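You operate a simulated robot arm through the tools that you are given. There is no shell and no other tool. Be economical: measure what you need, move in short steps, check, and stop when the job is done.

You are at the controls of a simulated two-armed robot. One attempt, no reset.

## Task
Clamp steel block 75 in the vice and grease its top.
Fine: grease from the blue tin with the round brush; brush back in its pot, lid back on. Set down upright: what you pick out, round brush. A coat counts when it lies all over at full strength: go over it till it gets no stronger.

It is judged by the outcome, as a careful person would: the job done as asked, and still so three seconds after it is handed in. It fails if anything else is knocked over, pushed out of place, dropped, spilled or broken. A push-on lid holds only when it is set on centred and level and pressed home; a screw cap is set on level and turned clockwise until tight.

## Robot
Two 7-joint arms with fingered hands on one trunk, on a base that drives. Base frame: it is fixed to the floor where the robot stands at the start and does not move with it; the origin is under the middle of the robot, x ahead of it, y to its left, z up. Lengths are in m, angles in rad, forces in N, time in s.
The left shoulder is at the start at [0.07, 0.166, 1.268], the right one opposite. With the tool pointing down near the work surface each hand reaches from about 0.1 to 0.96 m from the robot's upright axis, wherever it stands, measured 20 degrees to its own side. Places, roughly: bench vice knob [0.3, -0.3, 0.9]; vice bed [0.4, -0.3, 0.9]. Payload 4.1 kg a hand.
Tool frame (each hand has its own): the origin (TCP) lies between the finger pads and is the grasp point; the fingertips stand 0.032 m ahead of it; z points along the fingers, y is the line along which they close. Largest opening 0.108 m; the body of the gripper starts 0.038 m behind the TCP. The gripper is a hand of 4 fingers: y runs from the thumb to the fingers, the wrist lies at [-0.016, -0.108, -0.186] in the tool frame, and closing takes about 1.5 s.
Orientation is that of the tool frame in the base frame, as a unit quaternion [w, x, y, z]. With the fingers straight down and the wrist toward the robot, the tool's x, y and z point along [0, 1, 0], [1, 0, 0] and [0, 0, -1] of the base frame.

## Interface
- The arms move only by the tool jog_arm. It takes "left_rows", "right_rows" or both (then of equal length, played together; a hand with none holds still); each is a list of rows, each a list of 3 entries, a list of its own where there are three numbers: the shift along the tool's x, y, z in units of 30 mm (1.0 is 30 mm), then the turn, a rotation vector about the tool's x, y, z in units of 6 degrees (1.0 is 6 degrees), then the closure in counts, from 0 (fully open) to 255 (shut). In form: [[[dx, dy, dz], [wx, wy, wz], gripper], ...]. A call has 1 to 12 rows; each row shifts and turns the commanded pose from where the row before left it, along the tool's axes as they then stand. A call with a number of a shift or a turn outside -1 to 1 is refused whole. Each row takes 0.2 s and may step no farther than 0.05 m and 0.15 rad from the row before; otherwise, or with a gripper value out of range, the whole call is refused. Where a pose cannot be reached the arm comes as near as it can. A force on the tool above 90 N (or 10 N above the force at the start of the call, whichever is more), or a blocked arm, ends the call early, and 0.2 s more pass. The fingers move at their own pace (about 0.045 m/s each) and stop on an object; they squeeze with about 31 N. The grip force told is the motor's: it shows also when the fingers shut on nothing. Time passes only in rows, and 0.2 s behind the last, so rows that do not move let the fingers close. The reply holds the time, the measured pose of the TCP, the force on the tool along the base axes, the opening and the grip force, in the units named above and with some noise, with the torque about the TCP (base axes, N m) and any sound that the robot's microphone picked up.
- Cameras (640 x 400 px; columns grow to the right, rows downward): "scene" is now at [0.1256, -0.0447, 1.4724]; the picture's right is [-0.62, -0.79, 0.00], its down [-0.54, 0.43, -0.72] and it looks along [0.57, -0.45, -0.69] (base axes); focal length 214 px, centre (320, 200). "left" rides on the left gripper at [-0.064, -0.093, -0.131] in its tool frame; the picture's right is [-0.80, -0.28, 0.53], its down [0.55, -0.71, 0.45] and it looks along [0.25, 0.65, 0.72] (tool axes); focal length 247 px, centre (320, 200). "right" rides on the right gripper at [0.064, -0.093, -0.131] in its tool frame; the picture's right is [-0.80, 0.28, -0.53], its down [-0.55, -0.71, 0.45] and it looks along [-0.25, 0.65, 0.72] (tool axes); focal length 247 px, centre (320, 200). There is no depth. A picture from a camera that has moved, and an enlarged one, comes with that camera's place and axes in the base frame and with its lens. The place of the scene camera against the robot may be out by one fixed shift of up to 0.025 m in any direction.
- grab_frame(camera): a new picture of that camera. It takes no simulated time.
- lift_body(by): slides the trunk up (or, below 0, down) by that many m; the arms and the scene camera ride with it, the base frame stays. It gives what a move gives, with no picture.
- drive_base(legs): drives the robot by 1 to 6 legs, each [ahead, left, turn to the left] in m, m and rad, along the robot's own axes; the way and the turn of a leg run together, so that a leg with both is an arc; at most 1.5 m and 3.142 rad a leg. The arms and the cameras ride along, it lands a little off, and it stops where it bumps. It gives what a move gives.
- hand_shape(shape, hand): the hand has 4 fingers and takes this shape, open, in about a second: jaw (thumb against the fingers, like two jaws); tri (thumb and two fingers); tip (a fingertip pinch); poke (one finger out to press); point (the index stretched); flat (the hand flat); cup (the hand cupped); fist (a fist). The gripper value then closes the fingers along that shape, each until it touches; the sizes above hold for jaw. It gives what a move gives, with no picture.
- aim_head(pan, tilt): turns the head with the scene camera to pan (to the left, within 1.501 rad either way) and tilt (down, from -0.506 to 1.204), counted from straight ahead of the robot. It gives what a move gives.
- close_up(camera, box): a new picture of the part [left, top, right, bottom] of that camera's present view, enlarged. It takes no simulated time.
- finish_job(): hands the job in; it is judged then, once.

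Go step by step. Nothing tells you exact positions but the pictures and the camera data: compare them with the known pose of the tool, close in by small moves and look again before you grip or let go. The budget is 120 turns and 108 pictures, counting those below and the enlarged ones. Unless the task says otherwise, let go and move clear before handing in, and close with one line.

The tools are called after ">>>" as a command line: name --argument value ..., lists and objects as JSON in quotes. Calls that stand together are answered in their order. jog_arm: Moves the arms, as the interface text tells. Its arguments: {"type":"object","properties":{"left_rows":{"type":"array"},"right_rows":{"type":"array"}},"required":[]} The other tools are called the same way: lift_body (by) slides the trunk up or down; hand_shape (shape, hand) gives the hand a shape; drive_base (legs) drives the base; aim_head (pan, tilt) turns the head that bears the scene camera; grab_frame (camera) takes a picture; close_up (camera, box) takes an enlarged picture of a part of a camera's view; finish_job () hands the job in.

At the start:

```text
t: 0.0
left_position: [0.48, -0.0756, 1.3013]
left_ee_rot: [0.0, 0.707, 0.707, -0.001]
left_ft_force: [-0.5, 0.1, 0.6]
left_wrist_torque: [0.06, -0.01, 0.0]
left_finger_gap: 0.1076
left_grip_force: 0.1
left_shape: jaw
right_position: [0.3695, -0.5729, 1.3766]
right_ee_rot: [-0.001, 0.707, 0.708, -0.001]
right_ft_force: [0.1, -0.2, -0.5]
right_wrist_torque: [-0.01, 0.0, -0.01]
right_finger_gap: 0.1074
right_grip_force: 0.0
right_shape: jaw
trunk travel left (down, up): [-0.775, 0.165]
robot x, y, heading: [-0.0019, 0.0014, -0.004]
head pan, tilt: [-0.665, 0.764]
```

scene: 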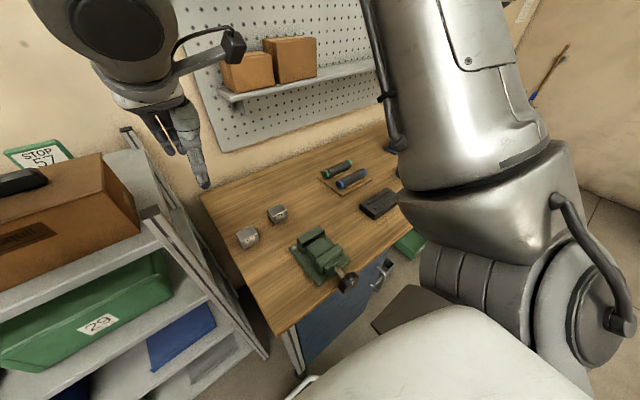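
right: 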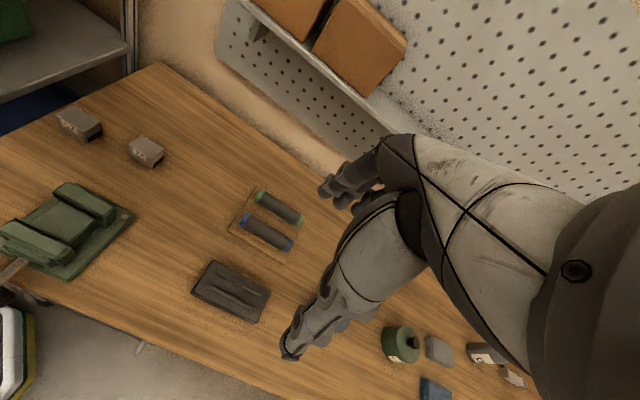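
left: 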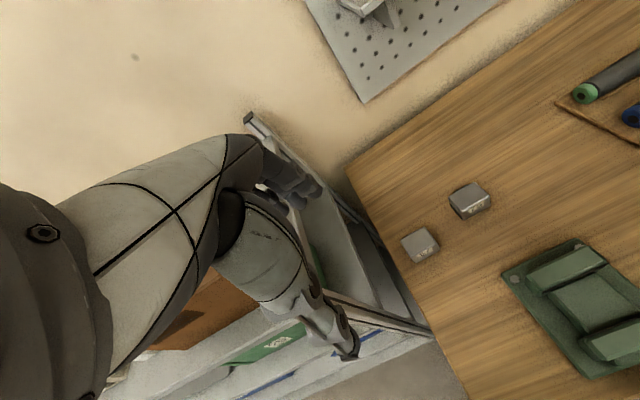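

I see a bench with the vice, two steel blocks at the back left, two brushes/tools, a dark pad, and some tins further right. I'll take closer looks to read labels.

>>> close_up --camera "left" --box '[380, 160, 520, 280]'

>>> close_up --camera "right" --box '[340, 300, 560, 400]'

>>> aim_head --pan -1.1 --tilt 0.8

>>> grab_frame --camera "scene"

```text
3.33 times, centred on (450, 220) of left
camera zoom: at [0.3884, -0.1393, 1.4331], right [-0.28, -0.8, -0.53], down [-0.71, 0.55, -0.45], along [0.65, 0.25, -0.72], focal length 823 px, centre (-113, 133)
```

zoom: 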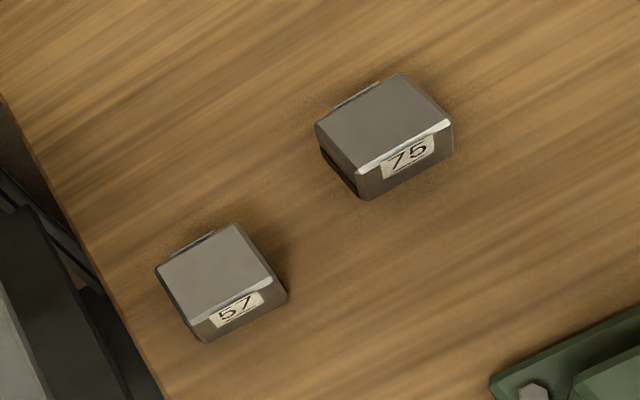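

```text
2.91 times, centred on (450, 350) of right
camera zoom: at [0.2771, -0.5093, 1.5077], right [0.28, -0.8, 0.53], down [-0.71, -0.55, -0.45], along [0.65, -0.25, -0.72], focal length 718 px, centre (-58, -236)
```

zoom: 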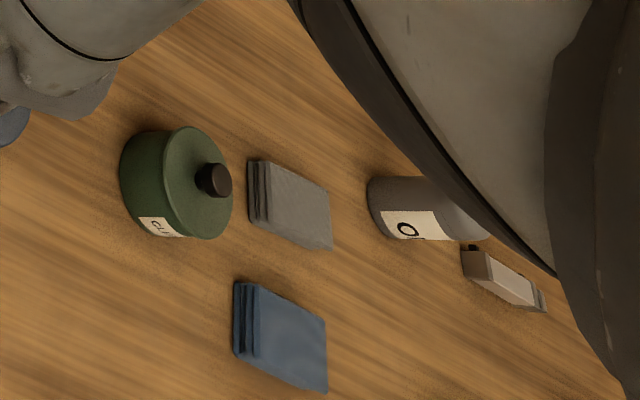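

```text
t: 0.9
left_position: [0.4824, -0.0757, 1.3016]
left_ee_rot: [0.001, 0.708, 0.706, 0.001]
left_ft_force: [1.0, 0.3, -0.9]
left_wrist_torque: [0.0, -0.03, 0.02]
left_finger_gap: 0.1077
left_grip_force: 0.1
left_shape: jaw
right_position: [0.3683, -0.5719, 1.3766]
right_ee_rot: [0.0, 0.707, 0.707, 0.0]
right_ft_force: [0.0, 0.4, 0.1]
right_wrist_torque: [0.0, -0.01, 0.03]
right_finger_gap: 0.1076
right_grip_force: 0.1
right_shape: jaw
trunk travel left (down, up): [-0.775, 0.165]
robot x, y, heading: [-0.0008, 0.0029, 0.003]
head pan, tilt: [-1.1, 0.799]
```

```text
102 pictures are left
camera scene: at [0.0975, -0.0657, 1.4695], right [-0.89, -0.45, 0.0], down [-0.33, 0.64, -0.7], along [0.32, -0.62, -0.72], focal length 214 px, centre (320, 200)
```

scene: 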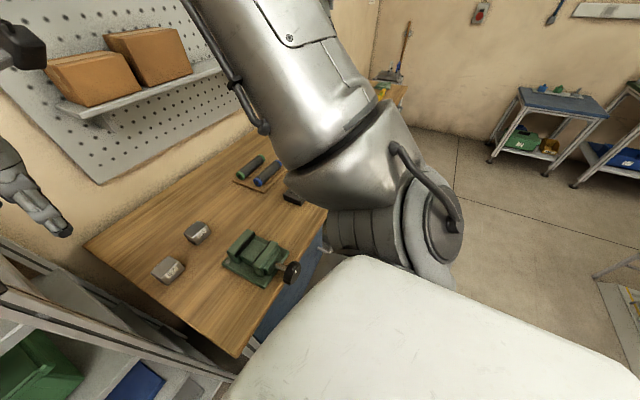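

Two blocks read 75 (farther, to the right) and 57. The blue grease tin isn't visible on the near bench yet; I zoom into the far furniture and look around.

>>> close_up --camera "scene" --box '[480, 60, 640, 180]'

>>> close_up --camera "scene" --box '[340, 20, 460, 110]'

>>> aim_head --pan 0.3 --tilt 0.6

>>> grab_frame --camera "scene"

```text
3.33 times, centred on (560, 120) of scene
camera zoom: at [0.0975, -0.0657, 1.4695], right [-0.89, -0.45, 0.0], down [-0.33, 0.64, -0.7], along [0.32, -0.62, -0.72], focal length 715 px, centre (-480, 467)
```

zoom: 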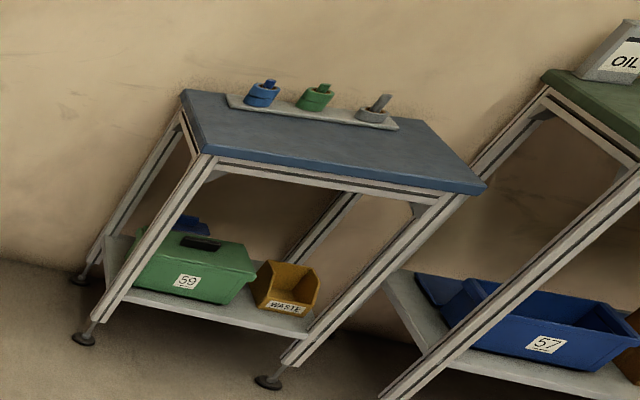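

```text
4.44 times, centred on (400, 65) of scene
camera zoom: at [0.0975, -0.0657, 1.4695], right [-0.89, -0.45, 0.0], down [-0.33, 0.64, -0.7], along [0.32, -0.62, -0.72], focal length 953 px, centre (-36, 800)
```

zoom: 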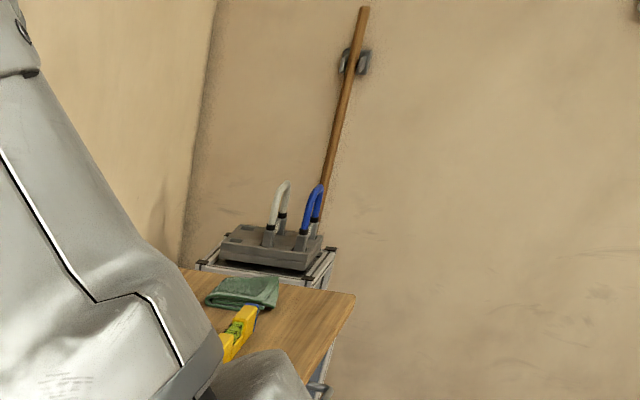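

```text
t: 2.4
left_position: [0.481, -0.0772, 1.301]
left_ee_rot: [-0.001, 0.707, 0.707, 0.0]
left_ft_force: [-0.3, -0.7, 0.2]
left_wrist_torque: [-0.02, 0.02, 0.02]
left_finger_gap: 0.1078
left_grip_force: 0.0
left_shape: jaw
right_position: [0.3689, -0.571, 1.3758]
right_ee_rot: [-0.001, 0.707, 0.707, -0.001]
right_ft_force: [0.5, -0.1, -0.2]
right_wrist_torque: [0.01, 0.01, 0.01]
right_finger_gap: 0.1078
right_grip_force: 0.1
right_shape: jaw
trunk travel left (down, up): [-0.775, 0.165]
robot x, y, heading: [-0.0023, -0.0018, 0.003]
head pan, tilt: [0.3, 0.6]
```

```text
99 pictures are left
camera scene: at [0.1453, 0.0321, 1.4864], right [0.3, -0.96, 0.0], down [-0.54, -0.17, -0.82], along [0.79, 0.24, -0.57], focal length 214 px, centre (320, 200)
```

scene: 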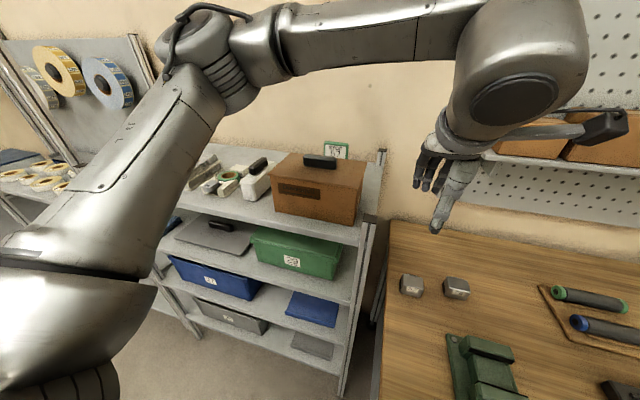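

The far blue-topped trolley has a tray with blue, green and grey pots. I look closer at the bench tools and the remaining parts of the room.

>>> close_up --camera "right" --box '[190, 170, 330, 330]'

>>> aim_head --pan -1.5 --tilt 0.4

>>> grab_frame --camera "scene"

>>> close_up --camera "scene" --box '[330, 100, 490, 200]'

>>> aim_head --pan 1.2 --tilt 0.5

>>> grab_frame --camera "scene"

```text
2.50 times, centred on (260, 250) of right
camera zoom: at [0.277, -0.5093, 1.5077], right [0.28, -0.8, 0.53], down [-0.71, -0.55, -0.45], along [0.65, -0.25, -0.72], focal length 617 px, centre (470, 75)
```

zoom: 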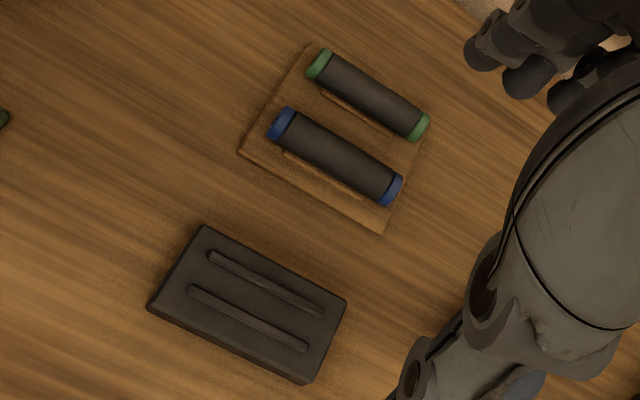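

```text
t: 4.2
left_position: [0.4804, -0.0753, 1.3013]
left_ee_rot: [0.0, 0.707, 0.707, 0.0]
left_ft_force: [0.0, -0.3, 0.8]
left_wrist_torque: [0.03, -0.01, 0.01]
left_finger_gap: 0.1075
left_grip_force: 0.0
left_shape: jaw
right_position: [0.3686, -0.5728, 1.3758]
right_ee_rot: [0.0, 0.707, 0.707, -0.001]
right_ft_force: [-0.1, 0.0, -1.0]
right_wrist_torque: [-0.04, 0.0, -0.01]
right_finger_gap: 0.1077
right_grip_force: 0.0
right_shape: jaw
trunk travel left (down, up): [-0.775, 0.165]
robot x, y, heading: [0.0002, 0.0016, -0.002]
head pan, tilt: [-1.499, 0.4]
```

```text
97 pictures are left
camera scene: at [0.0675, -0.0863, 1.5046], right [-1.0, -0.07, 0.0], down [-0.03, 0.39, -0.92], along [0.07, -0.92, -0.39], focal length 214 px, centre (320, 200)
```

scene: 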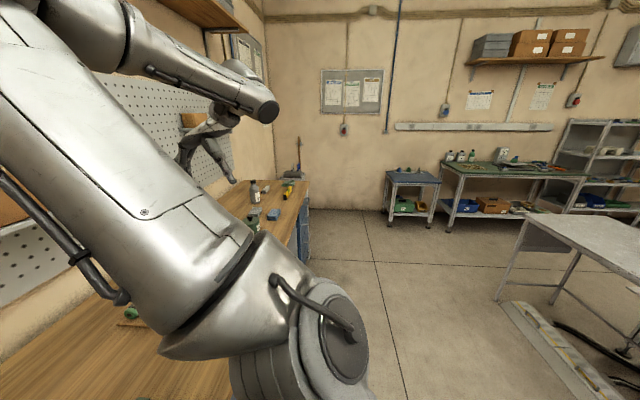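

```text
4.00 times, centred on (410, 150) of scene
camera zoom: at [0.0675, -0.0863, 1.5046], right [-1.0, -0.07, 0.0], down [-0.03, 0.39, -0.92], along [0.07, -0.92, -0.39], focal length 858 px, centre (-40, 400)
```

zoom: 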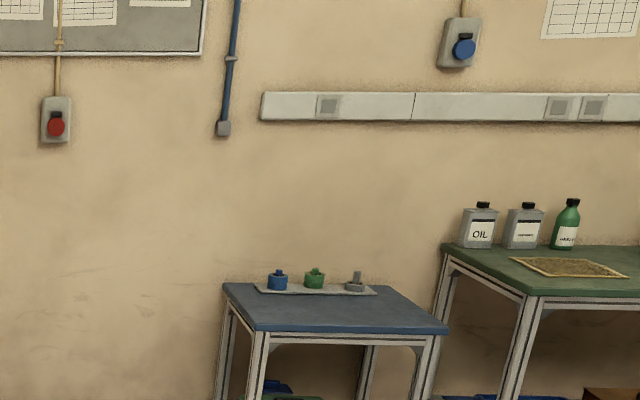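

```text
t: 6.6
left_position: [0.4813, -0.0758, 1.3019]
left_ee_rot: [0.0, 0.707, 0.707, -0.001]
left_ft_force: [-0.4, 0.0, -0.3]
left_wrist_torque: [0.02, -0.03, 0.01]
left_finger_gap: 0.1075
left_grip_force: 0.1
left_shape: jaw
right_position: [0.3681, -0.5719, 1.3758]
right_ee_rot: [-0.001, 0.707, 0.707, 0.0]
right_ft_force: [0.9, 0.3, -0.5]
right_wrist_torque: [0.02, 0.0, 0.01]
right_finger_gap: 0.1076
right_grip_force: 0.0
right_shape: jaw
trunk travel left (down, up): [-0.775, 0.165]
robot x, y, heading: [-0.0013, 0.0008, -0.003]
head pan, tilt: [1.201, 0.499]
```

```text
95 pictures are left
camera scene: at [0.0938, 0.0909, 1.4955], right [0.93, -0.36, 0.0], down [-0.17, -0.45, -0.88], along [0.32, 0.82, -0.48], focal length 214 px, centre (320, 200)
```

scene: 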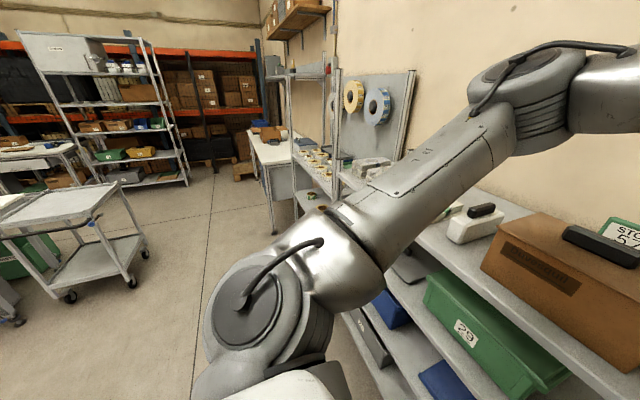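

The grease set (blue tin, green tin, grey pot with brush) is on the far trolley, at about x −0.9, y −3.2. First the clamping: I take a close look at vice and blocks.

>>> close_up --camera "left" --box '[490, 210, 640, 400]'

>>> aim_head --pan -0.7 --tilt 0.9

>>> close_up --camera "scene" --box '[220, 130, 380, 250]'

```text
2.11 times, centred on (565, 305) of left
camera zoom: at [0.3883, -0.1393, 1.4331], right [-0.28, -0.8, -0.53], down [-0.71, 0.55, -0.45], along [0.65, 0.25, -0.72], focal length 520 px, centre (-196, -21)
```

zoom: 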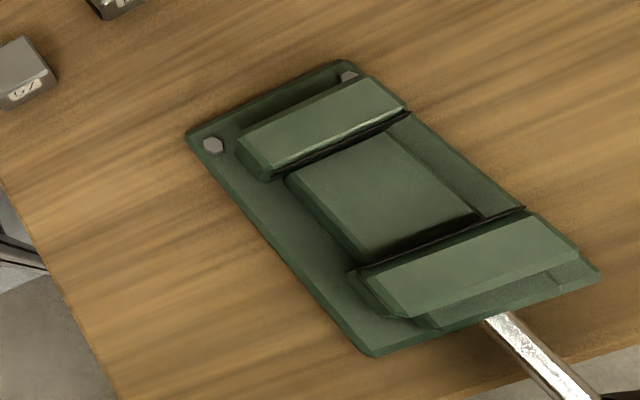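

```text
t: 8.5
left_position: [0.4807, -0.0758, 1.3014]
left_ee_rot: [0.0, 0.707, 0.707, 0.0]
left_ft_force: [-0.5, -0.1, 0.5]
left_wrist_torque: [0.02, -0.01, -0.03]
left_finger_gap: 0.1077
left_grip_force: 0.0
left_shape: jaw
right_position: [0.3685, -0.5719, 1.3754]
right_ee_rot: [0.0, 0.708, 0.707, -0.001]
right_ft_force: [-0.3, -0.2, 0.1]
right_wrist_torque: [-0.02, 0.0, -0.01]
right_finger_gap: 0.1076
right_grip_force: 0.1
right_shape: jaw
trunk travel left (down, up): [-0.775, 0.165]
robot x, y, heading: [0.0004, 0.0, -0.001]
head pan, tilt: [-0.7, 0.901]
```

```text
3.33 times, centred on (300, 190) of scene
camera zoom: at [0.1186, -0.0425, 1.4616], right [-0.64, -0.77, 0.0], down [-0.6, 0.5, -0.62], along [0.48, -0.4, -0.78], focal length 715 px, centre (387, 233)
```

zoom: 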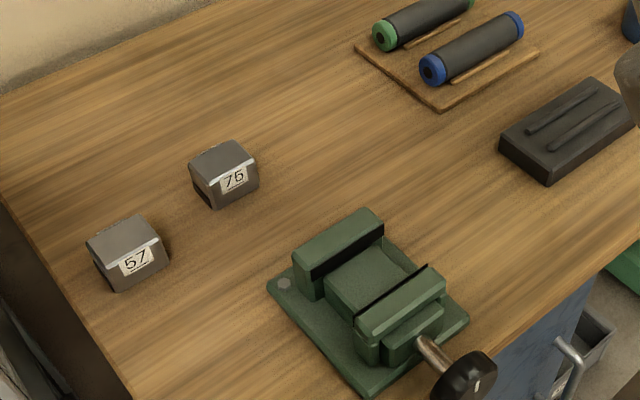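

Block 75 comes out axis‑aligned at x .611–.654, y −.285–−.228, about 0.04 tall; the vice gap is about 0.066 along x centred near (.406,−.275). I turn the right hand so its fingers close along y, and move the left hand aside.

>>> jog_arm --right_rows '[[[0, 0, 0.4], [0, 0, -1], 0], [[0, 0, 0.4], [0, 0, -1], 0], [[0, 0, 0.4], [0, 0, -1], 0], [[0, 0, 0.4], [0, 0, -1], 0], [[0, 0, 0.4], [0, 0, -1], 0], [[0, 0, 0.4], [0, 0, -1], 0], [[0, 0, 0.4], [0, 0, -1], 0], [[0, 0, 0.4], [0, 0, -1], 0], [[0, 0, 0.4], [0, 0, -1], 0], [[0, 0, 0.4], [0, 0, -1], 0], [[0, 0, 0.4], [0, 0, -1], 0], [[0, 0, 0.4], [0, 0, -1], 0]]' --left_rows '[[[1, 0, 0], [0, 0, 0], 0], [[1, 0, 0], [0, 0, 0], 0], [[1, 0, 0], [0, 0, 0], 0], [[1, 0, 0], [0, 0, 0], 0], [[1, 0, 0], [0, 0, 0], 0], [[1, 0, 0], [0, 0, 0], 0], [[1, 0, 0], [0, 0, 0], 0], [[1, 0, 0], [0, 0, 0], 0], [[1, 0, 0], [0, 0, 0], 0], [[1, 0, 0], [0, 0, 0], 0], [[0, 0, 0], [0, 0, 0], 0], [[0, 0, 0], [0, 0, 0], 0]]'

>>> jog_arm --right_rows '[[[0, 0, 0], [0, 0, -1], 0], [[0, 0, 0], [0, 0, -1], 0], [[0, 0, 0], [0, 0, -1], 0], [[-1, 1, 0], [0, 0, 0], 0], [[-1, 1, 0], [0, 0, 0], 0], [[-1, 1, 0], [0, 0, 0], 0], [[-1, 1, 0], [0, 0, 0], 0], [[-1, 1, 0], [0, 0, 0], 0], [[-1, 1, 0], [0, 0, 0], 0]]'

```text
t: 11.1
left_position: [0.4817, 0.224, 1.3008]
left_ee_rot: [0.0, 0.707, 0.707, 0.0]
left_ft_force: [0.2, 0.0, 0.6]
left_wrist_torque: [0.0, 0.04, 0.0]
left_finger_gap: 0.1077
left_grip_force: 0.1
left_shape: jaw
right_position: [0.3703, -0.5729, 1.2308]
right_ee_rot: [-0.001, 0.155, 0.988, 0.0]
right_ft_force: [0.1, 0.0, 0.4]
right_wrist_torque: [0.01, 0.01, 0.03]
right_finger_gap: 0.1075
right_grip_force: 0.1
right_shape: jaw
trunk travel left (down, up): [-0.775, 0.165]
robot x, y, heading: [-0.0011, 0.0047, 0.001]
head pan, tilt: [-0.7, 0.901]
```

```text
t: 13.1
left_position: [0.4821, 0.2251, 1.3017]
left_ee_rot: [0.0, 0.707, 0.707, 0.0]
left_ft_force: [-0.5, 0.6, 0.6]
left_wrist_torque: [0.02, 0.01, 0.01]
left_finger_gap: 0.1075
left_grip_force: 0.2
left_shape: jaw
right_position: [0.5513, -0.3936, 1.2337]
right_ee_rot: [-0.001, 0.001, 1.0, -0.001]
right_ft_force: [0.1, 0.5, -0.7]
right_wrist_torque: [-0.04, -0.01, -0.01]
right_finger_gap: 0.1079
right_grip_force: 0.0
right_shape: jaw
trunk travel left (down, up): [-0.775, 0.165]
robot x, y, heading: [-0.0014, 0.0028, -0.002]
head pan, tilt: [-0.7, 0.901]
```

Orientation is right. I move above block 75 and look with the right camera.

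>>> jog_arm --right_rows '[[[-0.54, 0.91, 0.3], [0, 0, 0], 0], [[-0.54, 0.91, 0.3], [0, 0, 0], 0], [[-0.54, 0.91, 0.3], [0, 0, 0], 0], [[-0.54, 0.91, 0.3], [0, 0, 0], 0], [[-0.54, 0.91, 0.3], [0, 0, 0], 0], [[0, 0, 1], [0, 0, 0], 0], [[0, 0, 1], [0, 0, 0], 0], [[0, 0, 1], [0, 0, 0], 0], [[0, 0, 1], [0, 0, 0], 0], [[0, 0, 1], [0, 0, 0], 0], [[0, 0, 0.3], [0, 0, 0], 0]]'

>>> grab_frame --camera "right"

>>> close_up --camera "scene" --box '[220, 130, 380, 250]'

```text
t: 15.5
left_position: [0.4812, 0.2241, 1.302]
left_ee_rot: [0.001, 0.707, 0.707, 0.0]
left_ft_force: [-0.6, 0.2, 0.6]
left_wrist_torque: [-0.05, 0.02, 0.01]
left_finger_gap: 0.1076
left_grip_force: 0.0
left_shape: jaw
right_position: [0.6291, -0.256, 1.028]
right_ee_rot: [-0.001, -0.001, 1.0, 0.001]
right_ft_force: [0.0, -0.5, 0.1]
right_wrist_torque: [0.01, 0.04, -0.01]
right_finger_gap: 0.1079
right_grip_force: 0.0
right_shape: jaw
trunk travel left (down, up): [-0.775, 0.165]
robot x, y, heading: [-0.0023, -0.0016, 0.0]
head pan, tilt: [-0.7, 0.901]
```

```text
92 pictures are left
camera right: at [0.566, -0.3509, 1.1588], right [0.8, 0.28, 0.53], down [0.55, -0.71, -0.45], along [0.25, 0.65, -0.72], focal length 247 px, centre (320, 200)
```

right: 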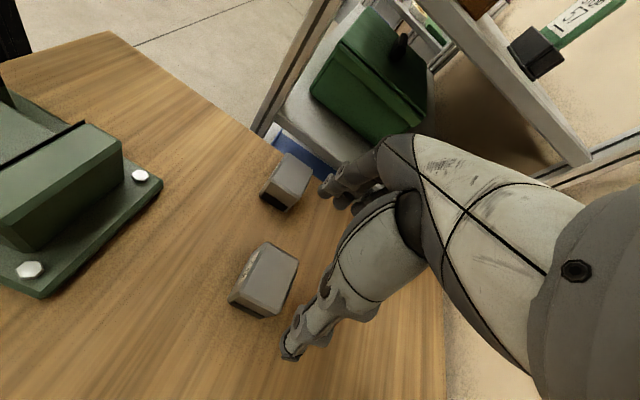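

```text
3.33 times, centred on (300, 190) of scene
camera zoom: at [0.1186, -0.0421, 1.4616], right [-0.64, -0.76, 0.0], down [-0.6, 0.5, -0.62], along [0.47, -0.4, -0.78], focal length 715 px, centre (387, 233)
```

zoom: 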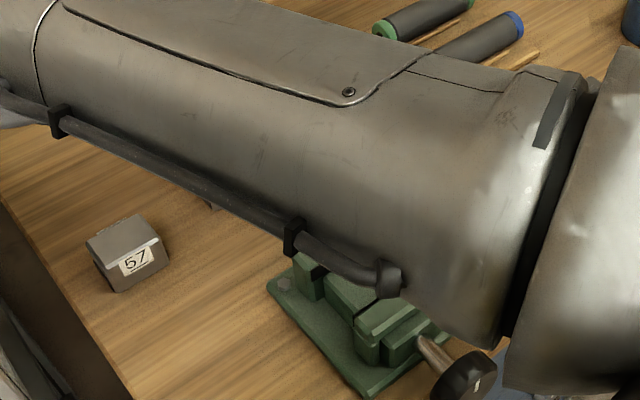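

The picture agrees with my block estimate (75 at about (.632,−.257)). I descend to grip height and close.

>>> jog_arm --right_rows '[[[-0.1, 0, 0.9], [0, 0, 0], 0], [[0, 0, 0.9], [0, 0, 0], 0], [[0, 0, 0.9], [0, 0, 0], 0], [[0, 0, 0.9], [0, 0, 0], 0], [[0, 0, 0], [0, 0, 0], 0]]'

>>> grab_frame --camera "right"

```text
t: 16.7
left_position: [0.4802, 0.224, 1.3023]
left_ee_rot: [0.0, 0.707, 0.707, 0.0]
left_ft_force: [-0.1, -0.3, -0.7]
left_wrist_torque: [-0.02, 0.03, 0.0]
left_finger_gap: 0.1081
left_grip_force: 0.1
left_shape: jaw
right_position: [0.6302, -0.2551, 0.9183]
right_ee_rot: [0.0, 0.001, 1.0, -0.001]
right_ft_force: [-0.4, -0.9, -0.1]
right_wrist_torque: [-0.02, 0.0, -0.01]
right_finger_gap: 0.1078
right_grip_force: 0.2
right_shape: jaw
trunk travel left (down, up): [-0.775, 0.165]
robot x, y, heading: [-0.0015, -0.0017, 0.003]
head pan, tilt: [-0.7, 0.901]
```

```text
90 pictures are left
camera right: at [0.567, -0.3498, 1.05], right [0.8, 0.28, 0.53], down [0.55, -0.71, -0.45], along [0.25, 0.65, -0.72], focal length 247 px, centre (320, 200)
```

right: 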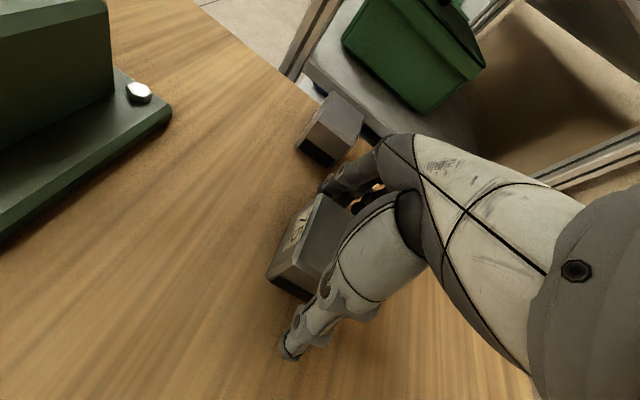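

Block 75 sits between thumb and fingers. I close and lift a little.

>>> jog_arm --right_rows '[[[0, 0, 0], [0, 0, 0], 255], [[0, 0, 0], [0, 0, 0], 255], [[0, 0, 0], [0, 0, 0], 255], [[0, 0, 0], [0, 0, 0], 255], [[0, 0, 0], [0, 0, 0], 255], [[0, 0, 0], [0, 0, 0], 255], [[0, 0, 0], [0, 0, 0], 255], [[0, 0, 0], [0, 0, 0], 255], [[0, 0, -1], [0, 0, 0], 255], [[0, 0, -1], [0, 0, 0], 255], [[0, 0, -1], [0, 0, 0], 255], [[0, 0, -1], [0, 0, 0], 255]]'

>>> grab_frame --camera "right"

```text
t: 19.3
left_position: [0.4817, 0.2235, 1.3021]
left_ee_rot: [0.0, 0.707, 0.707, 0.0]
left_ft_force: [-0.4, -0.8, -0.4]
left_wrist_torque: [0.03, 0.0, 0.02]
left_finger_gap: 0.1077
left_grip_force: 0.1
left_shape: jaw
right_position: [0.6309, -0.2562, 1.0385]
right_ee_rot: [-0.001, 0.0, 1.0, 0.0]
right_ft_force: [-0.7, 0.2, -2.9]
right_wrist_torque: [-0.01, -0.01, 0.01]
right_finger_gap: 0.0544
right_grip_force: 31.1
right_shape: jaw
trunk travel left (down, up): [-0.775, 0.165]
robot x, y, heading: [0.0054, -0.0027, -0.006]
head pan, tilt: [-0.7, 0.901]
```

```text
89 pictures are left
camera right: at [0.5677, -0.3504, 1.1707], right [0.8, 0.28, 0.53], down [0.55, -0.71, -0.45], along [0.25, 0.65, -0.72], focal length 247 px, centre (320, 200)
```

right: 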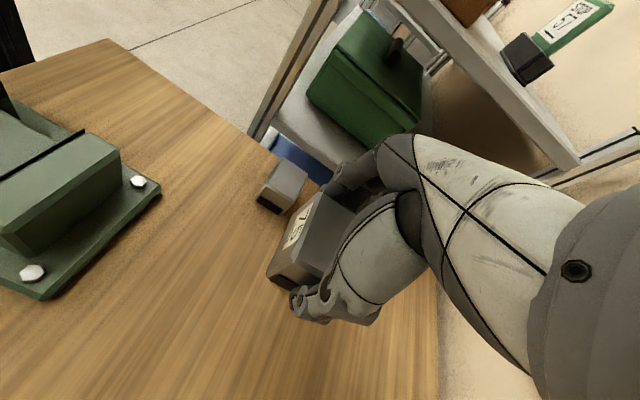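

Block is held (54 mm between fingers, ~3 N). I carry it high toward the vice and look down to measure the jaws.

>>> jog_arm --right_rows '[[[0, 0, -1], [0, 0, 0], 255], [[1, 0, -1], [0, 0, 0], 255], [[1, 0, 0], [0, 0, 0], 255], [[1, 0, 0], [0, 0, 0], 255], [[1, 0, 0], [0, 0, 0], 255], [[1, 0, 0], [0, 0, 0], 255], [[1, -0.3, 0], [0, 0, 0], 255], [[0.8, -0.33, 0], [0, 0, 0], 255], [[0, 0, 0], [0, 0, 0], 255]]'

>>> grab_frame --camera "right"

>>> close_up --camera "scene" --box '[220, 130, 380, 250]'

```text
t: 21.3
left_position: [0.4835, 0.2247, 1.3023]
left_ee_rot: [0.0, 0.707, 0.707, 0.0]
left_ft_force: [-0.5, -0.3, -0.4]
left_wrist_torque: [-0.02, -0.01, 0.02]
left_finger_gap: 0.1076
left_grip_force: 0.0
left_shape: jaw
right_position: [0.4257, -0.2737, 1.1005]
right_ee_rot: [-0.001, 0.0, 1.0, 0.0]
right_ft_force: [-0.8, 0.1, -3.2]
right_wrist_torque: [-0.02, 0.0, 0.0]
right_finger_gap: 0.0541
right_grip_force: 30.8
right_shape: jaw
trunk travel left (down, up): [-0.775, 0.165]
robot x, y, heading: [-0.0008, -0.0017, 0.001]
head pan, tilt: [-0.7, 0.901]
```

```text
88 pictures are left
camera right: at [0.3626, -0.3692, 1.2321], right [0.8, 0.28, 0.53], down [0.55, -0.71, -0.45], along [0.25, 0.65, -0.72], focal length 247 px, centre (320, 200)
```

right: 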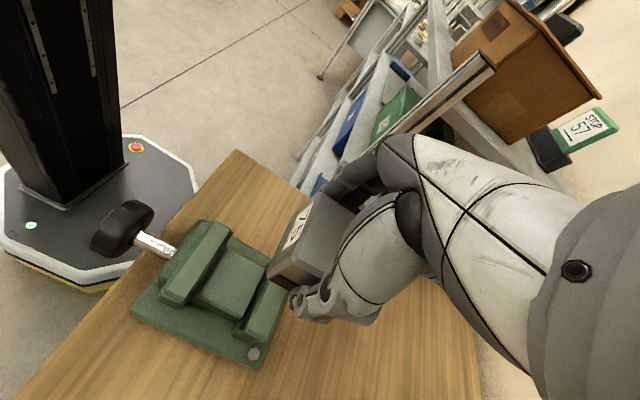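

```text
3.33 times, centred on (300, 190) of scene
camera zoom: at [0.1193, -0.0422, 1.4615], right [-0.64, -0.77, 0.0], down [-0.6, 0.5, -0.62], along [0.47, -0.4, -0.78], focal length 715 px, centre (387, 233)
```

zoom: 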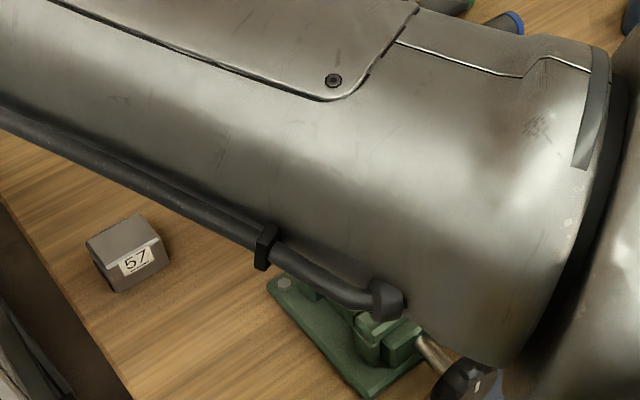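

>>> close_up --camera "right" --box '[80, 180, 320, 380]'

```text
2.00 times, centred on (200, 280) of right
camera zoom: at [0.3626, -0.3692, 1.2321], right [0.8, 0.28, 0.53], down [0.55, -0.71, -0.45], along [0.25, 0.65, -0.72], focal length 494 px, centre (560, 40)
```

zoom: 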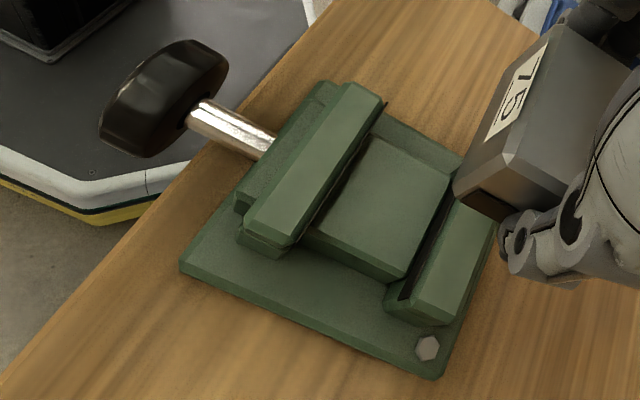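

Triangulated: jaw tops z≈.937, moving jaw face x≈.373, fixed face x≈.440, jaws y −.320…−.228; block is centred on the TCP. I lower it toward the bed centre (.4065, −.274).

>>> jog_arm --right_rows '[[[0.64, 0, 0], [0, 0, 0], 255], [[0, 0, 1], [0, 0, 0], 255], [[0, 0, 1], [0, 0, 0], 255], [[0, 0, 1], [0, 0, 0], 255], [[0, 0, 1], [0, 0, 0], 255], [[0, 0, 0], [0, 0, 0], 255]]'

>>> grab_frame --camera "right"

```text
t: 22.7
left_position: [0.4798, 0.2253, 1.3034]
left_ee_rot: [0.001, 0.707, 0.707, 0.0]
left_ft_force: [-0.3, 0.3, 0.4]
left_wrist_torque: [0.0, 0.04, -0.02]
left_finger_gap: 0.1076
left_grip_force: 0.1
left_shape: jaw
right_position: [0.4095, -0.2706, 0.9802]
right_ee_rot: [0.001, 0.0, 1.0, 0.0]
right_ft_force: [-0.2, 3.7, 15.3]
right_wrist_torque: [0.48, -0.6, 0.1]
right_finger_gap: 0.0543
right_grip_force: 31.4
right_shape: jaw
trunk travel left (down, up): [-0.775, 0.165]
robot x, y, heading: [0.0014, -0.0018, -0.004]
head pan, tilt: [-0.7, 0.901]
```

```text
85 pictures are left
camera right: at [0.3455, -0.3664, 1.1124], right [0.8, 0.28, 0.53], down [0.55, -0.71, -0.45], along [0.25, 0.65, -0.72], focal length 247 px, centre (320, 200)
```

right: 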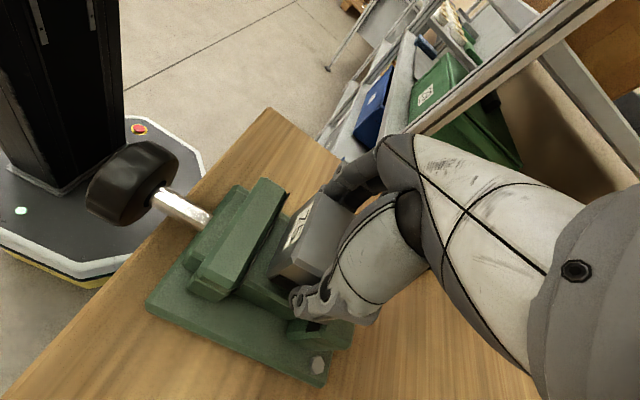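

There is contact already at z .980, with a torque pointing to the +x side. I look closely before anything else.

>>> close_up --camera "right" --box '[180, 160, 400, 360]'

>>> aim_head --pan -0.6 --tilt 1.1

>>> grab_frame --camera "scene"

```text
2.00 times, centred on (290, 260) of right
camera zoom: at [0.3455, -0.3664, 1.1124], right [0.8, 0.28, 0.53], down [0.55, -0.71, -0.45], along [0.25, 0.65, -0.72], focal length 494 px, centre (380, 80)
```

zoom: 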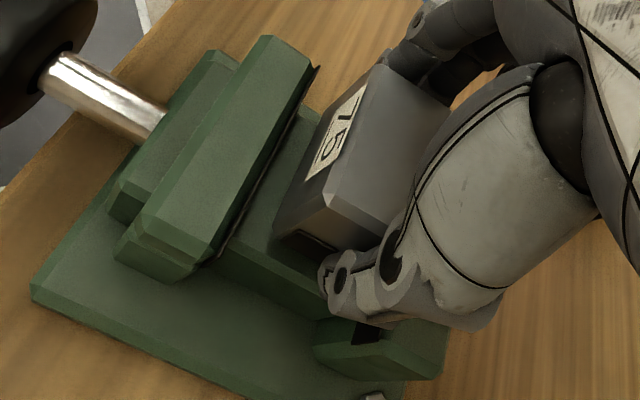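

```text
t: 23.4
left_position: [0.4794, 0.2251, 1.3024]
left_ee_rot: [0.001, 0.707, 0.707, 0.0]
left_ft_force: [0.9, 0.5, 1.3]
left_wrist_torque: [-0.02, -0.04, 0.04]
left_finger_gap: 0.1075
left_grip_force: 0.0
left_shape: jaw
right_position: [0.4096, -0.273, 0.9805]
right_ee_rot: [0.001, 0.0, 1.0, -0.001]
right_ft_force: [1.6, 5.1, 18.1]
right_wrist_torque: [0.53, -0.76, 0.11]
right_finger_gap: 0.054
right_grip_force: 31.1
right_shape: jaw
trunk travel left (down, up): [-0.775, 0.165]
robot x, y, heading: [-0.0013, 0.002, -0.001]
head pan, tilt: [-0.6, 1.1]
```

```text
83 pictures are left
camera scene: at [0.1118, -0.0275, 1.448], right [-0.57, -0.82, 0.0], down [-0.73, 0.5, -0.46], along [0.38, -0.26, -0.89], focal length 214 px, centre (320, 200)
```

scene: 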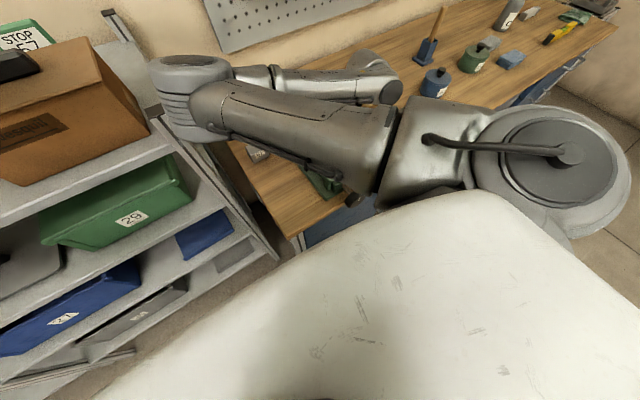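

Big finding: the scene view shows a blue tin, a blue pot holding a brush, and a green tin on the near bench's right part, so no long trip is needed. The contact is the spread fingers on the fixed jaw; I lift off, and look at narrower hand shapes on the left hand.

>>> jog_arm --right_rows '[[[0, 0, -1], [0, 0, 0], 255], [[0, 0, -1], [0, 0, 0], 255], [[0, 0, -1], [0, 0, 0], 255]]'

>>> hand_shape --hand "left" --shape "tip"

>>> grab_frame --camera "left"

>>> aim_head --pan 0.4 --tilt 0.5

>>> grab_frame --camera "scene"

```text
t: 24.2
left_position: [0.4819, 0.2231, 1.302]
left_ee_rot: [0.0, 0.708, 0.707, 0.0]
left_ft_force: [0.2, 0.5, -0.4]
left_wrist_torque: [0.01, 0.01, -0.05]
left_finger_gap: 0.1075
left_grip_force: 0.1
left_shape: jaw
right_position: [0.4095, -0.2747, 1.0699]
right_ee_rot: [-0.001, 0.0, 1.0, 0.0]
right_ft_force: [-0.4, -0.3, -2.6]
right_wrist_torque: [0.0, -0.03, -0.03]
right_finger_gap: 0.0544
right_grip_force: 31.1
right_shape: jaw
trunk travel left (down, up): [-0.775, 0.165]
robot x, y, heading: [0.0009, 0.0003, -0.0]
head pan, tilt: [-0.6, 1.1]
```

```text
t: 25.1
left_position: [0.4813, 0.2247, 1.3015]
left_ee_rot: [0.0, 0.707, 0.707, 0.0]
left_ft_force: [-0.3, -0.8, 0.0]
left_wrist_torque: [0.0, -0.02, -0.02]
left_finger_gap: 0.1075
left_grip_force: 0.0
left_shape: tip
right_position: [0.4083, -0.2754, 1.0689]
right_ee_rot: [-0.001, 0.0, 1.0, 0.0]
right_ft_force: [0.8, 0.4, -3.0]
right_wrist_torque: [0.0, -0.02, 0.0]
right_finger_gap: 0.0542
right_grip_force: 31.0
right_shape: jaw
trunk travel left (down, up): [-0.775, 0.165]
robot x, y, heading: [0.0026, -0.0, -0.002]
head pan, tilt: [-0.6, 1.1]
```

```text
82 pictures are left
camera left: at [0.3895, 0.1606, 1.4339], right [-0.28, -0.8, -0.53], down [-0.71, 0.55, -0.45], along [0.65, 0.25, -0.72], focal length 247 px, centre (320, 200)
```

left: 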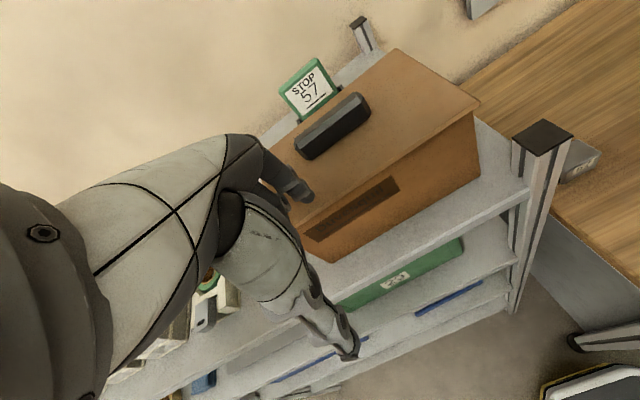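

```text
t: 26.4
left_position: [0.4822, 0.2239, 1.303]
left_ee_rot: [-0.001, 0.707, 0.708, 0.0]
left_ft_force: [0.6, 1.0, -0.2]
left_wrist_torque: [0.04, -0.03, 0.02]
left_finger_gap: 0.1079
left_grip_force: 0.0
left_shape: tip
right_position: [0.4088, -0.2741, 1.0683]
right_ee_rot: [0.0, 0.0, 1.0, 0.0]
right_ft_force: [0.1, 0.2, -3.1]
right_wrist_torque: [-0.03, -0.01, 0.03]
right_finger_gap: 0.0543
right_grip_force: 31.3
right_shape: jaw
trunk travel left (down, up): [-0.775, 0.165]
robot x, y, heading: [-0.0045, -0.003, 0.001]
head pan, tilt: [0.4, 0.499]
```

```text
81 pictures are left
camera scene: at [0.145, 0.0414, 1.4954], right [0.39, -0.92, 0.0], down [-0.44, -0.19, -0.88], along [0.81, 0.34, -0.48], focal length 214 px, centre (320, 200)
```

scene: 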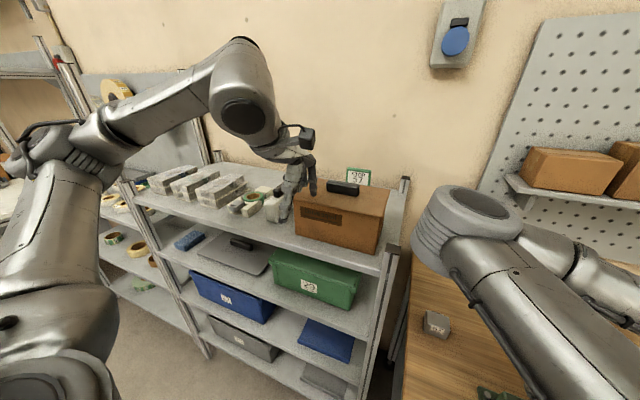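

The "tip" shape is a narrow thumb–index pinch, good for going between the jaws. I put the block back on the clear bench spot and regrip it that way.

>>> jog_arm --right_rows '[[[-1, 0, -0.3], [0, 0, 0], 255], [[-1, 0, 0], [0, 0, 0], 255], [[-1, 0, 0], [0, 0, 0], 255], [[-1, 0, 0], [0, 0, 0], 255], [[-1, 0, 0], [0, 0, 0], 255], [[-1, 0, 0], [0, 0, 0], 255], [[-1, 0.3, 0], [0, 0, 0], 255], [[-0.4, 0.3, 1], [0, 0, 0], 255], [[0, 0, 1], [0, 0, 0], 255], [[0, 0, 1], [0, 0, 0], 255], [[0, 0, 1], [0, 0, 0], 255], [[0, 0, 1], [0, 0, 0], 255]]'

>>> jog_arm --right_rows '[[[0, 0, 0.22], [0, 0, 0], 255], [[0, 0, 0], [0, 0, 0], 255]]'

```text
t: 29.0
left_position: [0.4815, 0.2228, 1.3024]
left_ee_rot: [0.0, 0.707, 0.708, -0.001]
left_ft_force: [0.0, -0.7, 0.2]
left_wrist_torque: [0.01, -0.02, 0.05]
left_finger_gap: 0.1076
left_grip_force: 0.1
left_shape: tip
right_position: [0.628, -0.257, 0.9306]
right_ee_rot: [0.001, -0.001, 1.0, 0.0]
right_ft_force: [-0.6, 0.6, -3.0]
right_wrist_torque: [-0.01, 0.02, -0.01]
right_finger_gap: 0.0543
right_grip_force: 30.8
right_shape: jaw
trunk travel left (down, up): [-0.775, 0.165]
robot x, y, heading: [0.0021, -0.0004, 0.002]
head pan, tilt: [0.4, 0.499]
```

```text
t: 29.6
left_position: [0.4814, 0.2237, 1.3014]
left_ee_rot: [0.0, 0.707, 0.707, 0.001]
left_ft_force: [-0.8, -0.4, 1.0]
left_wrist_torque: [0.01, 0.0, 0.01]
left_finger_gap: 0.1077
left_grip_force: 0.1
left_shape: tip
right_position: [0.6289, -0.2574, 0.9243]
right_ee_rot: [0.0, 0.0, 1.0, 0.0]
right_ft_force: [0.1, 1.3, -3.5]
right_wrist_torque: [-0.02, 0.0, 0.02]
right_finger_gap: 0.054
right_grip_force: 31.1
right_shape: jaw
trunk travel left (down, up): [-0.775, 0.165]
robot x, y, heading: [0.0006, -0.0048, 0.002]
head pan, tilt: [0.4, 0.499]
```

>>> jog_arm --right_rows '[[[0, 0, 0.1], [0, 0, 0], 255], [[0, 0, 0.1], [0, 0, 0], 255], [[0, 0, 0], [0, 0, 0], 255]]'

>>> jog_arm --right_rows '[[[0, 0, 0], [0, 0, 0], 0], [[0, 0, 0], [0, 0, 0], 0], [[0, 0, 0], [0, 0, 0], 0], [[0, 0, 0], [0, 0, 0], 0], [[0, 0, 0], [0, 0, 0], 0], [[0, 0, 0], [0, 0, 0], 0], [[0, 0, 0], [0, 0, 0], 0], [[0, 0, -0.3], [0, 0, 0], 0]]'

>>> hand_shape --hand "right" --shape "tip"

>>> grab_frame --camera "right"

```text
t: 30.4
left_position: [0.4802, 0.2235, 1.3015]
left_ee_rot: [0.0, 0.707, 0.707, 0.0]
left_ft_force: [-0.2, 0.2, -0.7]
left_wrist_torque: [-0.01, 0.01, 0.01]
left_finger_gap: 0.1075
left_grip_force: 0.0
left_shape: tip
right_position: [0.6298, -0.2567, 0.9181]
right_ee_rot: [0.0, 0.0, 1.0, 0.001]
right_ft_force: [-0.4, -1.3, 7.4]
right_wrist_torque: [0.03, 0.01, 0.02]
right_finger_gap: 0.0543
right_grip_force: 31.1
right_shape: jaw
trunk travel left (down, up): [-0.775, 0.165]
robot x, y, heading: [0.0028, 0.0007, 0.004]
head pan, tilt: [0.4, 0.499]
```

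```text
t: 32.2
left_position: [0.4811, 0.2232, 1.301]
left_ee_rot: [0.0, 0.707, 0.707, 0.0]
left_ft_force: [-0.1, 0.0, 0.2]
left_wrist_torque: [0.0, -0.01, 0.01]
left_finger_gap: 0.1076
left_grip_force: 0.1
left_shape: tip
right_position: [0.6297, -0.256, 0.9247]
right_ee_rot: [-0.001, 0.0, 1.0, 0.0]
right_ft_force: [-0.1, -0.5, -0.1]
right_wrist_torque: [-0.01, 0.02, -0.01]
right_finger_gap: 0.1077
right_grip_force: 0.0
right_shape: jaw
trunk travel left (down, up): [-0.775, 0.165]
robot x, y, heading: [0.0006, 0.0023, 0.001]
head pan, tilt: [0.4, 0.499]
```

```text
t: 33.1
left_position: [0.4809, 0.2253, 1.3027]
left_ee_rot: [0.0, 0.707, 0.707, -0.001]
left_ft_force: [0.0, 0.1, -0.3]
left_wrist_torque: [-0.04, -0.03, 0.0]
left_finger_gap: 0.1078
left_grip_force: 0.1
left_shape: tip
right_position: [0.63, -0.2553, 0.9253]
right_ee_rot: [-0.001, 0.001, 1.0, 0.001]
right_ft_force: [0.5, -0.3, 3.1]
right_wrist_torque: [-0.21, -0.02, 0.0]
right_finger_gap: 0.108
right_grip_force: 0.1
right_shape: tip
trunk travel left (down, up): [-0.775, 0.165]
robot x, y, heading: [-0.0003, 0.0003, 0.002]
head pan, tilt: [0.4, 0.499]
```

```text
80 pictures are left
camera right: at [0.5664, -0.3499, 1.0572], right [0.8, 0.28, 0.53], down [0.55, -0.71, -0.45], along [0.25, 0.65, -0.72], focal length 247 px, centre (320, 200)
```

right: 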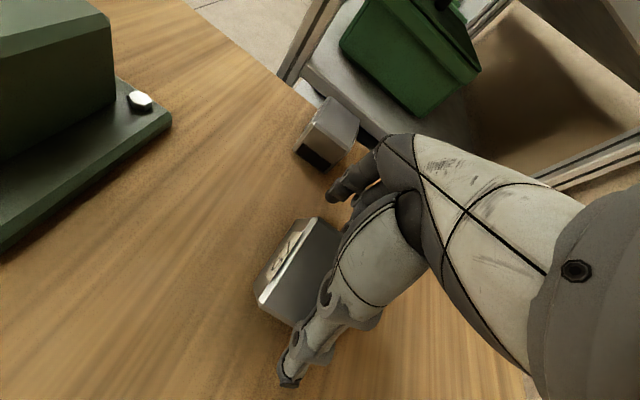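

Thumb tip lightly grazes the bench in this shape; I raise a bit, then close and check.

>>> jog_arm --right_rows '[[[0, 0, -0.33], [0, 0, 0], 0], [[0, 0, 0], [0, 0, 0], 255], [[0, 0, 0], [0, 0, 0], 255], [[0, 0, 0], [0, 0, 0], 255], [[0, 0, 0], [0, 0, 0], 255], [[0, 0, 0], [0, 0, 0], 255], [[0, 0, 0], [0, 0, 0], 255], [[0, 0, 0], [0, 0, 0], 255], [[0, 0, 0], [0, 0, 0], 255], [[0, 0, 0], [0, 0, 0], 255]]'

>>> grab_frame --camera "right"

```text
t: 35.3
left_position: [0.482, 0.2243, 1.3027]
left_ee_rot: [0.001, 0.707, 0.707, 0.0]
left_ft_force: [0.0, 0.3, 0.3]
left_wrist_torque: [0.04, 0.03, 0.0]
left_finger_gap: 0.1077
left_grip_force: 0.2
left_shape: tip
right_position: [0.6303, -0.2579, 0.935]
right_ee_rot: [0.0, -0.001, 1.0, 0.0]
right_ft_force: [1.7, -0.4, 4.8]
right_wrist_torque: [-0.27, -0.08, 0.05]
right_finger_gap: 0.0652
right_grip_force: 31.2
right_shape: tip
trunk travel left (down, up): [-0.775, 0.165]
robot x, y, heading: [-0.0036, 0.0008, 0.001]
head pan, tilt: [0.4, 0.499]
```

```text
79 pictures are left
camera right: at [0.5666, -0.3507, 1.0665], right [0.8, 0.28, 0.53], down [0.55, -0.71, -0.45], along [0.25, 0.65, -0.72], focal length 247 px, centre (320, 200)
```

right: 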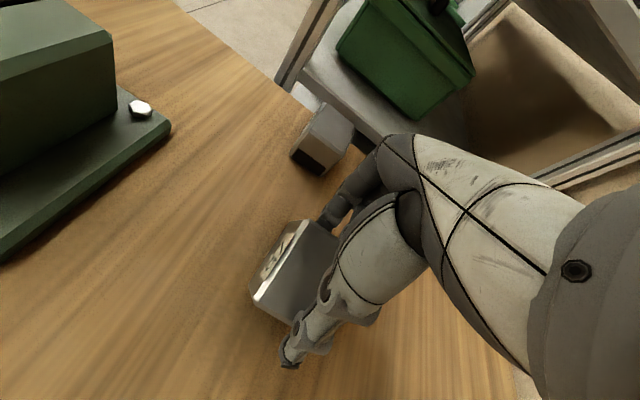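

>>> close_up --camera "right" --box '[220, 170, 400, 390]'

```text
1.82 times, centred on (310, 280) of right
camera zoom: at [0.5666, -0.3507, 1.0665], right [0.8, 0.28, 0.53], down [0.55, -0.71, -0.45], along [0.25, 0.65, -0.72], focal length 449 px, centre (338, 54)
```

zoom: 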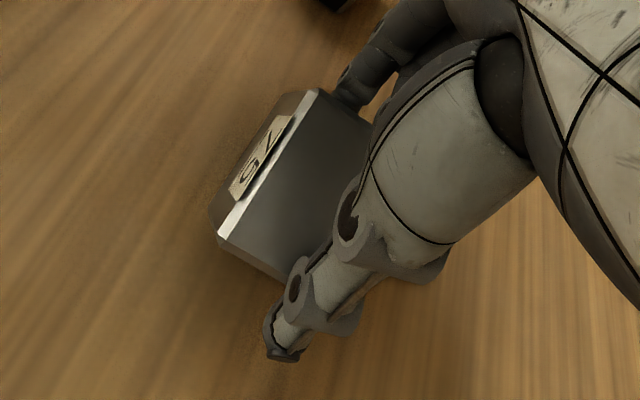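

The thumb rests on the block's upper edge rather than its side. I open, raise about 18 mm so the fingertips meet the sides, and close again.

>>> jog_arm --right_rows '[[[0, 0, 0], [0, 0, 0], 0], [[0, 0, 0], [0, 0, 0], 0], [[0, 0, 0], [0, 0, 0], 0], [[0, 0, -0.3], [0, 0, 0], 0], [[0, 0, -0.3], [0, 0, 0], 0], [[0, 0, 0], [0, 0, 0], 255], [[0, 0, 0], [0, 0, 0], 255], [[0, 0, 0], [0, 0, 0], 255], [[0, 0, 0], [0, 0, 0], 255], [[0, 0, 0], [0, 0, 0], 255], [[0, 0, 0], [0, 0, 0], 255], [[0, 0, 0], [0, 0, 0], 255]]'

>>> close_up --camera "right" --box '[220, 170, 400, 390]'

```text
t: 37.9
left_position: [0.4796, 0.2268, 1.3031]
left_ee_rot: [0.001, 0.707, 0.707, 0.0]
left_ft_force: [-0.5, -0.6, 0.7]
left_wrist_torque: [-0.01, 0.01, -0.02]
left_finger_gap: 0.1078
left_grip_force: 0.0
left_shape: tip
right_position: [0.6318, -0.2558, 0.9556]
right_ee_rot: [0.003, -0.001, 1.0, -0.001]
right_ft_force: [7.4, -2.2, 26.4]
right_wrist_torque: [-0.34, -0.26, 0.15]
right_finger_gap: 0.0434
right_grip_force: 30.9
right_shape: tip
trunk travel left (down, up): [-0.775, 0.165]
robot x, y, heading: [0.0028, 0.0005, -0.001]
head pan, tilt: [0.4, 0.499]
```

```text
1.82 times, centred on (310, 280) of right
camera zoom: at [0.5673, -0.3496, 1.0871], right [0.8, 0.28, 0.54], down [0.55, -0.71, -0.44], along [0.25, 0.65, -0.72], focal length 449 px, centre (338, 54)
```

zoom: 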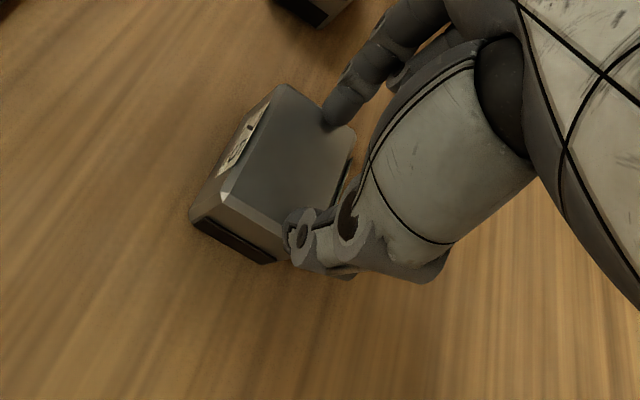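

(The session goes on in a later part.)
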